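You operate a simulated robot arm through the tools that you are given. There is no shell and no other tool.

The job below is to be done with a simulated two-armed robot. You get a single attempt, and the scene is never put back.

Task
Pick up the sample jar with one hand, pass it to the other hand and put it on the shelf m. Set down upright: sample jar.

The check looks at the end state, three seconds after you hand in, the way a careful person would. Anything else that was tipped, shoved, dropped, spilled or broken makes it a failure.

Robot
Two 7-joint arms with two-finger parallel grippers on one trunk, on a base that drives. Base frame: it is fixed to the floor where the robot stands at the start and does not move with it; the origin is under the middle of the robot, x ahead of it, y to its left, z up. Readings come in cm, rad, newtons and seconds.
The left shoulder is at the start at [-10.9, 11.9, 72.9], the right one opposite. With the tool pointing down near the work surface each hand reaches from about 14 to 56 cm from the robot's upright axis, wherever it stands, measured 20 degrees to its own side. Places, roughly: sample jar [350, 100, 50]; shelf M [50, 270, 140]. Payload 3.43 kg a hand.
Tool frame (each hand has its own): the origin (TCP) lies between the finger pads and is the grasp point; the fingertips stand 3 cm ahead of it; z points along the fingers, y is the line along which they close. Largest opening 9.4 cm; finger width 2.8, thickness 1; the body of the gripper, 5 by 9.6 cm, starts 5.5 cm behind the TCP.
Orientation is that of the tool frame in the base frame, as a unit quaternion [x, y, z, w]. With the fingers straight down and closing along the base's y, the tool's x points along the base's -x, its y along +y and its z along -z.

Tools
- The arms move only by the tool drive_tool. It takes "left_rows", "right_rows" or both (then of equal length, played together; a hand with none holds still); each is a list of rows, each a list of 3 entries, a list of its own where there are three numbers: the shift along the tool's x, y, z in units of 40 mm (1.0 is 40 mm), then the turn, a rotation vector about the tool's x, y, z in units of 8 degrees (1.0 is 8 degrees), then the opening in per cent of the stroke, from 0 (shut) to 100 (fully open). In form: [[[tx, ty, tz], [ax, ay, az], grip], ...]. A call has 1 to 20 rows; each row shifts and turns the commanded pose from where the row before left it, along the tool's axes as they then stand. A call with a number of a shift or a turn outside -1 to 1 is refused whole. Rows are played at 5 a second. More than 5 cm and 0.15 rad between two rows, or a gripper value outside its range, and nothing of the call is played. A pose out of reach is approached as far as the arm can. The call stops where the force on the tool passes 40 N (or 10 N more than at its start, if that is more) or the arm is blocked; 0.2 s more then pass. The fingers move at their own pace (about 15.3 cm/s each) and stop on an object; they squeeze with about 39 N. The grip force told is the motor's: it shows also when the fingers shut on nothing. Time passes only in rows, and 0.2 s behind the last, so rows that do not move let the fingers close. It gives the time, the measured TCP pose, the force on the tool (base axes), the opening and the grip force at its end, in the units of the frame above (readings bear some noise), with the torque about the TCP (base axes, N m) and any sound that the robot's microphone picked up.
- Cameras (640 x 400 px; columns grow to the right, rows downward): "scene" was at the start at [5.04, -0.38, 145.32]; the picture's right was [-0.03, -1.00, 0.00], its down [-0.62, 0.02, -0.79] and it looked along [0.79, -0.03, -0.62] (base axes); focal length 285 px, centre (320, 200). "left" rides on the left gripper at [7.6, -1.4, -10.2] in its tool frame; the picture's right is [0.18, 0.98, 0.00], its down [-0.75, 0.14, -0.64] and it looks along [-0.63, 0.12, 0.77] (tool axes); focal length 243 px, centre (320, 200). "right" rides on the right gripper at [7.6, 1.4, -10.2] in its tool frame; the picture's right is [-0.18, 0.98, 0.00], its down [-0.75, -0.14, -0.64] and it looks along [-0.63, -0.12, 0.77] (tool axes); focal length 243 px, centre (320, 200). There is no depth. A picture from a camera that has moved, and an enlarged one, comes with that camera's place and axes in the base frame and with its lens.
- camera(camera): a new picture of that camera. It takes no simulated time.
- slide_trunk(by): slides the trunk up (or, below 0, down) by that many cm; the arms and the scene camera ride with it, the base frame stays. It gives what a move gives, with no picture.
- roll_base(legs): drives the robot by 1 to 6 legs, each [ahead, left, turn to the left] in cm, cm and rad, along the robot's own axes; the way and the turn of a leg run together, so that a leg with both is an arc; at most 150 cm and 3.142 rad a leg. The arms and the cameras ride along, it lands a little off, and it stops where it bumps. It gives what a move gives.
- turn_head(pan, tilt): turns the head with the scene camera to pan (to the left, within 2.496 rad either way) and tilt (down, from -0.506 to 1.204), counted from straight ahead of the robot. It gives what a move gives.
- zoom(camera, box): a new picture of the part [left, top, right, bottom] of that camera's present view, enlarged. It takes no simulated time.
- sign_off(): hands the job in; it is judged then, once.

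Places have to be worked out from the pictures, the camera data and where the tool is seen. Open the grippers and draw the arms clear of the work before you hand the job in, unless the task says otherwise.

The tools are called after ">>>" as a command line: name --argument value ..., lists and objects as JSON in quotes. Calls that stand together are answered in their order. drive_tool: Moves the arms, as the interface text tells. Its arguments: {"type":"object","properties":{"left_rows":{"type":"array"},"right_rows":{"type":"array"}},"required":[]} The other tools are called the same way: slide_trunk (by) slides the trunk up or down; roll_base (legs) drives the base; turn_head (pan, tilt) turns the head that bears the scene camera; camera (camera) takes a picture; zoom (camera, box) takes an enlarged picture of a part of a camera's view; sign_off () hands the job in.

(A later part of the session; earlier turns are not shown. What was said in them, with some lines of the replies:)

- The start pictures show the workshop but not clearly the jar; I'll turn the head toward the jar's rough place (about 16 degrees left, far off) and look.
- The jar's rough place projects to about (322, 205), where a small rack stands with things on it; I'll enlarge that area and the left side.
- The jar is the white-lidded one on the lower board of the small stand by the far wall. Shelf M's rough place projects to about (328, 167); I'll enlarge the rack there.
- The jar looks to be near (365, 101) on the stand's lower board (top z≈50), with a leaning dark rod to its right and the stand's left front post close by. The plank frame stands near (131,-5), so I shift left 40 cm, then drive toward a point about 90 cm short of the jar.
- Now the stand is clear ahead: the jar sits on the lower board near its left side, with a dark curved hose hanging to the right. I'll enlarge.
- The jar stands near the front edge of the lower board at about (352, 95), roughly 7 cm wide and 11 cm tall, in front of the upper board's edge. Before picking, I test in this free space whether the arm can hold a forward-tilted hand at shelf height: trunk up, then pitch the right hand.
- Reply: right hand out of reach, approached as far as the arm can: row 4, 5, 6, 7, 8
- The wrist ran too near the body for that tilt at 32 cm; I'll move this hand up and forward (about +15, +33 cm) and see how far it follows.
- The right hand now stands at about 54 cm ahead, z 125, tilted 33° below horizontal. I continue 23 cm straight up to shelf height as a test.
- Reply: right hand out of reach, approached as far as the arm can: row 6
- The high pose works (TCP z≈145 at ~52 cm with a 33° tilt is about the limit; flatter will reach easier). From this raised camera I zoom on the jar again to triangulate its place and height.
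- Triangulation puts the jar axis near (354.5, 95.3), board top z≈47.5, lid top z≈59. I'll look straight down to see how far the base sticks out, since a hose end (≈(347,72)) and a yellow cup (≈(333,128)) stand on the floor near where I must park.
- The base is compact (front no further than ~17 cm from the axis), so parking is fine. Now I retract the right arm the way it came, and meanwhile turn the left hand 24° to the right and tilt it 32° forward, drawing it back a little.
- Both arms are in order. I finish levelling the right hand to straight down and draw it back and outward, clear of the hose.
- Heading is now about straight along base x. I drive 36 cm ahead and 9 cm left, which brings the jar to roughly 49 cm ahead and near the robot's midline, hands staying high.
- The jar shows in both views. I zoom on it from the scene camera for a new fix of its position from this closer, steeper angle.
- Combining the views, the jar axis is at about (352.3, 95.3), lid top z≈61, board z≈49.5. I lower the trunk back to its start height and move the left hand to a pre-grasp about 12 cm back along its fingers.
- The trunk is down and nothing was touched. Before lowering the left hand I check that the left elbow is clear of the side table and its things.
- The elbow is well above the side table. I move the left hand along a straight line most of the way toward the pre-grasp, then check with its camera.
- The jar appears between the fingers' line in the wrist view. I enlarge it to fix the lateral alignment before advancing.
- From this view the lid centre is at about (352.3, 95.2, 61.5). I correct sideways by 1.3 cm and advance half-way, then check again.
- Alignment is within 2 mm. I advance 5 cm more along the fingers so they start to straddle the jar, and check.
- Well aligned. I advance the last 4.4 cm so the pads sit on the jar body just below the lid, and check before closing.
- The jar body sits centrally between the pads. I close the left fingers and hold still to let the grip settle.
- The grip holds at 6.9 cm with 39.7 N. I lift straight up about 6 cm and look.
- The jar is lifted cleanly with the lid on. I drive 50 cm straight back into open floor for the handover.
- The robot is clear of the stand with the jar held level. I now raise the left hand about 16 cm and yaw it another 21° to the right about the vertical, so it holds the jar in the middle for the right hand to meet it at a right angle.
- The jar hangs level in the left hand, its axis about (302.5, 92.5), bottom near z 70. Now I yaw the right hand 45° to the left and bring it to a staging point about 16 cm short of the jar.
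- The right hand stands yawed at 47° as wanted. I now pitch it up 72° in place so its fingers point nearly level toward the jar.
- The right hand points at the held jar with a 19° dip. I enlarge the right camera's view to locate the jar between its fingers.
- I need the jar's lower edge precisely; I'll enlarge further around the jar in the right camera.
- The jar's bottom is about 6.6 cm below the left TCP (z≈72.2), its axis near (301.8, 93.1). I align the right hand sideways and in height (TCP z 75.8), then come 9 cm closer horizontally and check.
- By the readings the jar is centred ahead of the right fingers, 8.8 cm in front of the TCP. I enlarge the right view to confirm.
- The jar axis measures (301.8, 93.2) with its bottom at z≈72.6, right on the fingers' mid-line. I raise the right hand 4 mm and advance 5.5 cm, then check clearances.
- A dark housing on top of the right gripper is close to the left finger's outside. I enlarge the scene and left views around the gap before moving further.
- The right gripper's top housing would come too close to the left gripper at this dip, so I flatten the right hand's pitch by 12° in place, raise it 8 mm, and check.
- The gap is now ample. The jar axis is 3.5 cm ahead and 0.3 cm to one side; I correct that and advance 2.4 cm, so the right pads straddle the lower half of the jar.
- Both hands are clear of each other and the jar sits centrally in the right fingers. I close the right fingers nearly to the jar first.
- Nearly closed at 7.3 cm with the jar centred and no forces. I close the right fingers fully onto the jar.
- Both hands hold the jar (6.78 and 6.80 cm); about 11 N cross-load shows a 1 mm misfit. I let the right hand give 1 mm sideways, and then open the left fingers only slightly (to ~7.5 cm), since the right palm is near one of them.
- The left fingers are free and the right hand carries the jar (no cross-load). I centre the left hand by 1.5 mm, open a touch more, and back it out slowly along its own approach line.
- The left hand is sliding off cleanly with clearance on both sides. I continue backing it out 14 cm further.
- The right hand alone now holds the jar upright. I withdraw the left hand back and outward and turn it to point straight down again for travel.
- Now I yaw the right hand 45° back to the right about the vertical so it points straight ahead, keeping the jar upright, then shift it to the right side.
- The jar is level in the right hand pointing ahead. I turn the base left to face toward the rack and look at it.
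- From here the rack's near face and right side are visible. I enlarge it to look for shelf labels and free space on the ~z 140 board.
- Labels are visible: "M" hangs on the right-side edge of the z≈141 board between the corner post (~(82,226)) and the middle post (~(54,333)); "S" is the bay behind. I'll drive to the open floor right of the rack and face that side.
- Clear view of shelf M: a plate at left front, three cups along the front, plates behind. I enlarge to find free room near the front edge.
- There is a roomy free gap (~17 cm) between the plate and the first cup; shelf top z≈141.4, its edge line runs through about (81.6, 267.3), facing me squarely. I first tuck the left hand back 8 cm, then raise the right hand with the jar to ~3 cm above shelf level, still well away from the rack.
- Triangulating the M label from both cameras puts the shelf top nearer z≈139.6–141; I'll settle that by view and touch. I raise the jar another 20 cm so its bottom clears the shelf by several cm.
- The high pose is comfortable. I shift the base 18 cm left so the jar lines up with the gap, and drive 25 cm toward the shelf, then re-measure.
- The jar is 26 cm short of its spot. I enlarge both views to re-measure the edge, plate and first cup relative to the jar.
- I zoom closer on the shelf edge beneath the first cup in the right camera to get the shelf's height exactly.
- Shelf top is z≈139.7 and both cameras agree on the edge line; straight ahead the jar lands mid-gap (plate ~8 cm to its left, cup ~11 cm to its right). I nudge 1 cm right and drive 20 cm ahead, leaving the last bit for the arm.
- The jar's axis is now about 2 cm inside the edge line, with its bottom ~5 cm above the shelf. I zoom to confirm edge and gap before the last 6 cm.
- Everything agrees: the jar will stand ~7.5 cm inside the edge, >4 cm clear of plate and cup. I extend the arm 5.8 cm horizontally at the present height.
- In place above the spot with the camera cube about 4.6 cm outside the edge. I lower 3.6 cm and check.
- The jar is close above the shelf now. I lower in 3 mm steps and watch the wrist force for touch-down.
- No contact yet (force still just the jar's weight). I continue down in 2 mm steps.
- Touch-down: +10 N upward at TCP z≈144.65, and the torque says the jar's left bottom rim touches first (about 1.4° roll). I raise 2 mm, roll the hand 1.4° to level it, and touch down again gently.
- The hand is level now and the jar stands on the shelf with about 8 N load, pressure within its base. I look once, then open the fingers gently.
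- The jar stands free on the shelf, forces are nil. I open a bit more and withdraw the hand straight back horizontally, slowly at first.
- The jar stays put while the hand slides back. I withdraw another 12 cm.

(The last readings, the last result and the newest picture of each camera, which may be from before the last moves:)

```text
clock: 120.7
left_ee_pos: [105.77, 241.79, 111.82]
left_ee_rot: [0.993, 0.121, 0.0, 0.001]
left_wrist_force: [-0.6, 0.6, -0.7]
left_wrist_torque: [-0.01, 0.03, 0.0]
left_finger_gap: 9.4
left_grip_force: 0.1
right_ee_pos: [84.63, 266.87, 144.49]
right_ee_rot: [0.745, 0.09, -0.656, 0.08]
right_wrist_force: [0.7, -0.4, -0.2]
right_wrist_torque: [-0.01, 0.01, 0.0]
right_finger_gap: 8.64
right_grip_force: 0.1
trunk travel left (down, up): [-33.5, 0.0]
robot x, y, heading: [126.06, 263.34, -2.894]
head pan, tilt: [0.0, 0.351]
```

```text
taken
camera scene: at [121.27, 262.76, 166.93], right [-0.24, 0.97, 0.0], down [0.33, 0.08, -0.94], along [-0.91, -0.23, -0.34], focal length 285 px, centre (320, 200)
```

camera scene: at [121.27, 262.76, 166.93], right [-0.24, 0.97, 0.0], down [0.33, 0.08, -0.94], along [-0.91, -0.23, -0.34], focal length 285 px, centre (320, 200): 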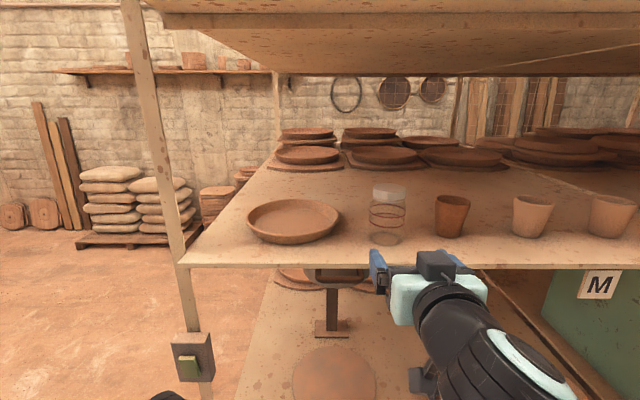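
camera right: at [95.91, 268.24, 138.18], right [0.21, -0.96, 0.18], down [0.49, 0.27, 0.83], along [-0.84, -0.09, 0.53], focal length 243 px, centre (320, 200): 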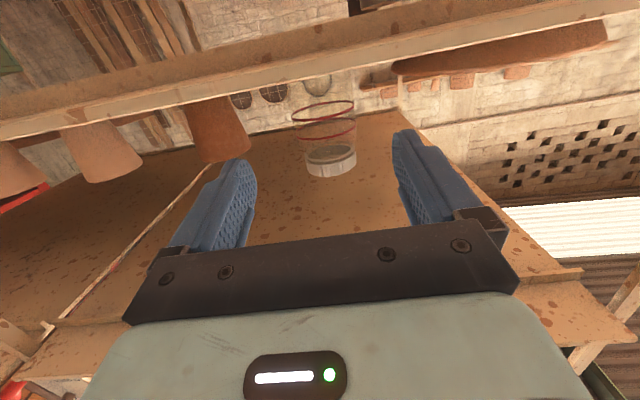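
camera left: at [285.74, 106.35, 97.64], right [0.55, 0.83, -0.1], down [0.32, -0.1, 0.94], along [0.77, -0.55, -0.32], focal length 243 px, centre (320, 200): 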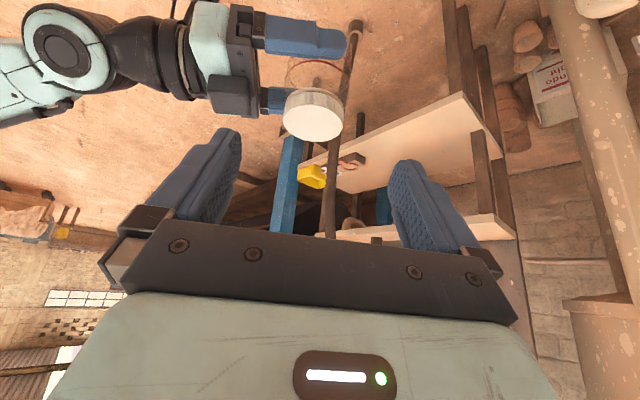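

The jar stands upright on shelf M between the plate and the cup. I back the base away 45 cm so both arms are clear, then verify.

>>> roll_base --legs '[[-45, 0, 0]]'

>>> drive_tool --right_rows '[[[0, 0, 0], [0, 0, 0], 100], [[0, 0, 0], [0, 0, 0], 100]]'

>>> camera --camera "scene"

>>> zoom --camera "scene" --box '[220, 120, 480, 240]'

```text
clock: 123.4
left_ee_pos: [149.77, 252.93, 111.73]
left_ee_rot: [0.992, 0.125, 0.0, 0.001]
left_wrist_force: [-0.4, 0.0, 0.2]
left_wrist_torque: [0.01, -0.03, 0.0]
left_finger_gap: 9.4
left_grip_force: 0.1
right_ee_pos: [128.57, 277.69, 144.45]
right_ee_rot: [0.744, 0.096, -0.655, 0.084]
right_wrist_force: [0.6, 0.3, -0.3]
right_wrist_torque: [0.0, 0.01, 0.03]
right_finger_gap: 8.65
right_grip_force: 0.0
trunk travel left (down, up): [-33.5, 0.0]
robot x, y, heading: [169.88, 275.33, -2.885]
head pan, tilt: [0.0, 0.351]
```

```text
clock: 124.0
left_ee_pos: [149.97, 252.95, 111.68]
left_ee_rot: [0.992, 0.126, -0.002, 0.0]
left_wrist_force: [-0.9, -0.1, -0.1]
left_wrist_torque: [-0.02, 0.01, -0.04]
left_finger_gap: 9.39
left_grip_force: 0.2
right_ee_pos: [128.66, 277.75, 144.54]
right_ee_rot: [0.745, 0.094, -0.655, 0.083]
right_wrist_force: [0.3, 0.4, -0.1]
right_wrist_torque: [-0.02, 0.0, 0.02]
right_finger_gap: 9.4
right_grip_force: 0.1
trunk travel left (down, up): [-33.5, 0.0]
robot x, y, heading: [169.86, 275.35, -2.887]
head pan, tilt: [0.0, 0.351]
```

```text
taken
camera scene: at [165.23, 273.95, 166.93], right [-0.25, 0.97, 0.0], down [0.33, 0.09, -0.94], along [-0.91, -0.24, -0.34], focal length 285 px, centre (320, 200)
```

scene: 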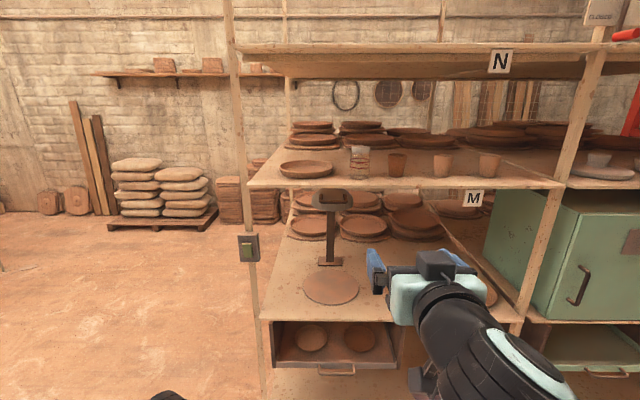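

```text
2.46 times, centred on (350, 180) of scene
camera zoom: at [165.23, 273.95, 166.93], right [-0.25, 0.97, 0.0], down [0.33, 0.09, -0.94], along [-0.91, -0.24, -0.34], focal length 700 px, centre (246, 249)
```

zoom: 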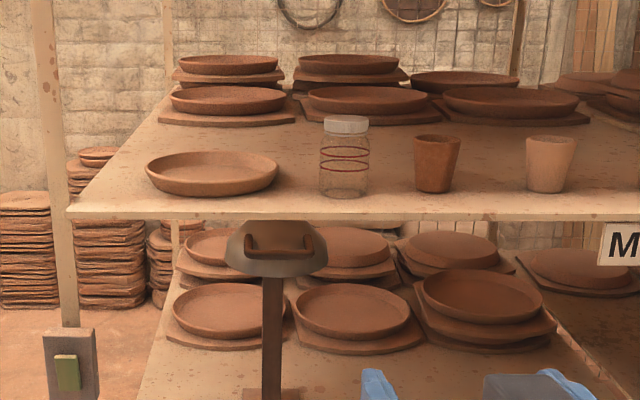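

The jar stands upright on shelf M with its lid on. The plate and cups are where they were, both grippers are open, and the arms are well clear. I hand the job in.

>>> sign_off

```text
The job is handed in.
```

The sample jar is standing upright on shelf M, lid on, about 7 cm in from the right-hand edge. It sits in the gap between the front plate and the first cup. The left hand picked it up from the stand, passed it to the right hand in open floor space, and the right hand set it down.

The last pictures show the plate and cups on shelf M where they were. Nothing was bumped or tipped on the way that I could see. Both grippers are open and the robot is backed about 45 cm away from where it placed the jar.

The job is handed in; the tool confirmed only that, so I don't have the check's verdict.
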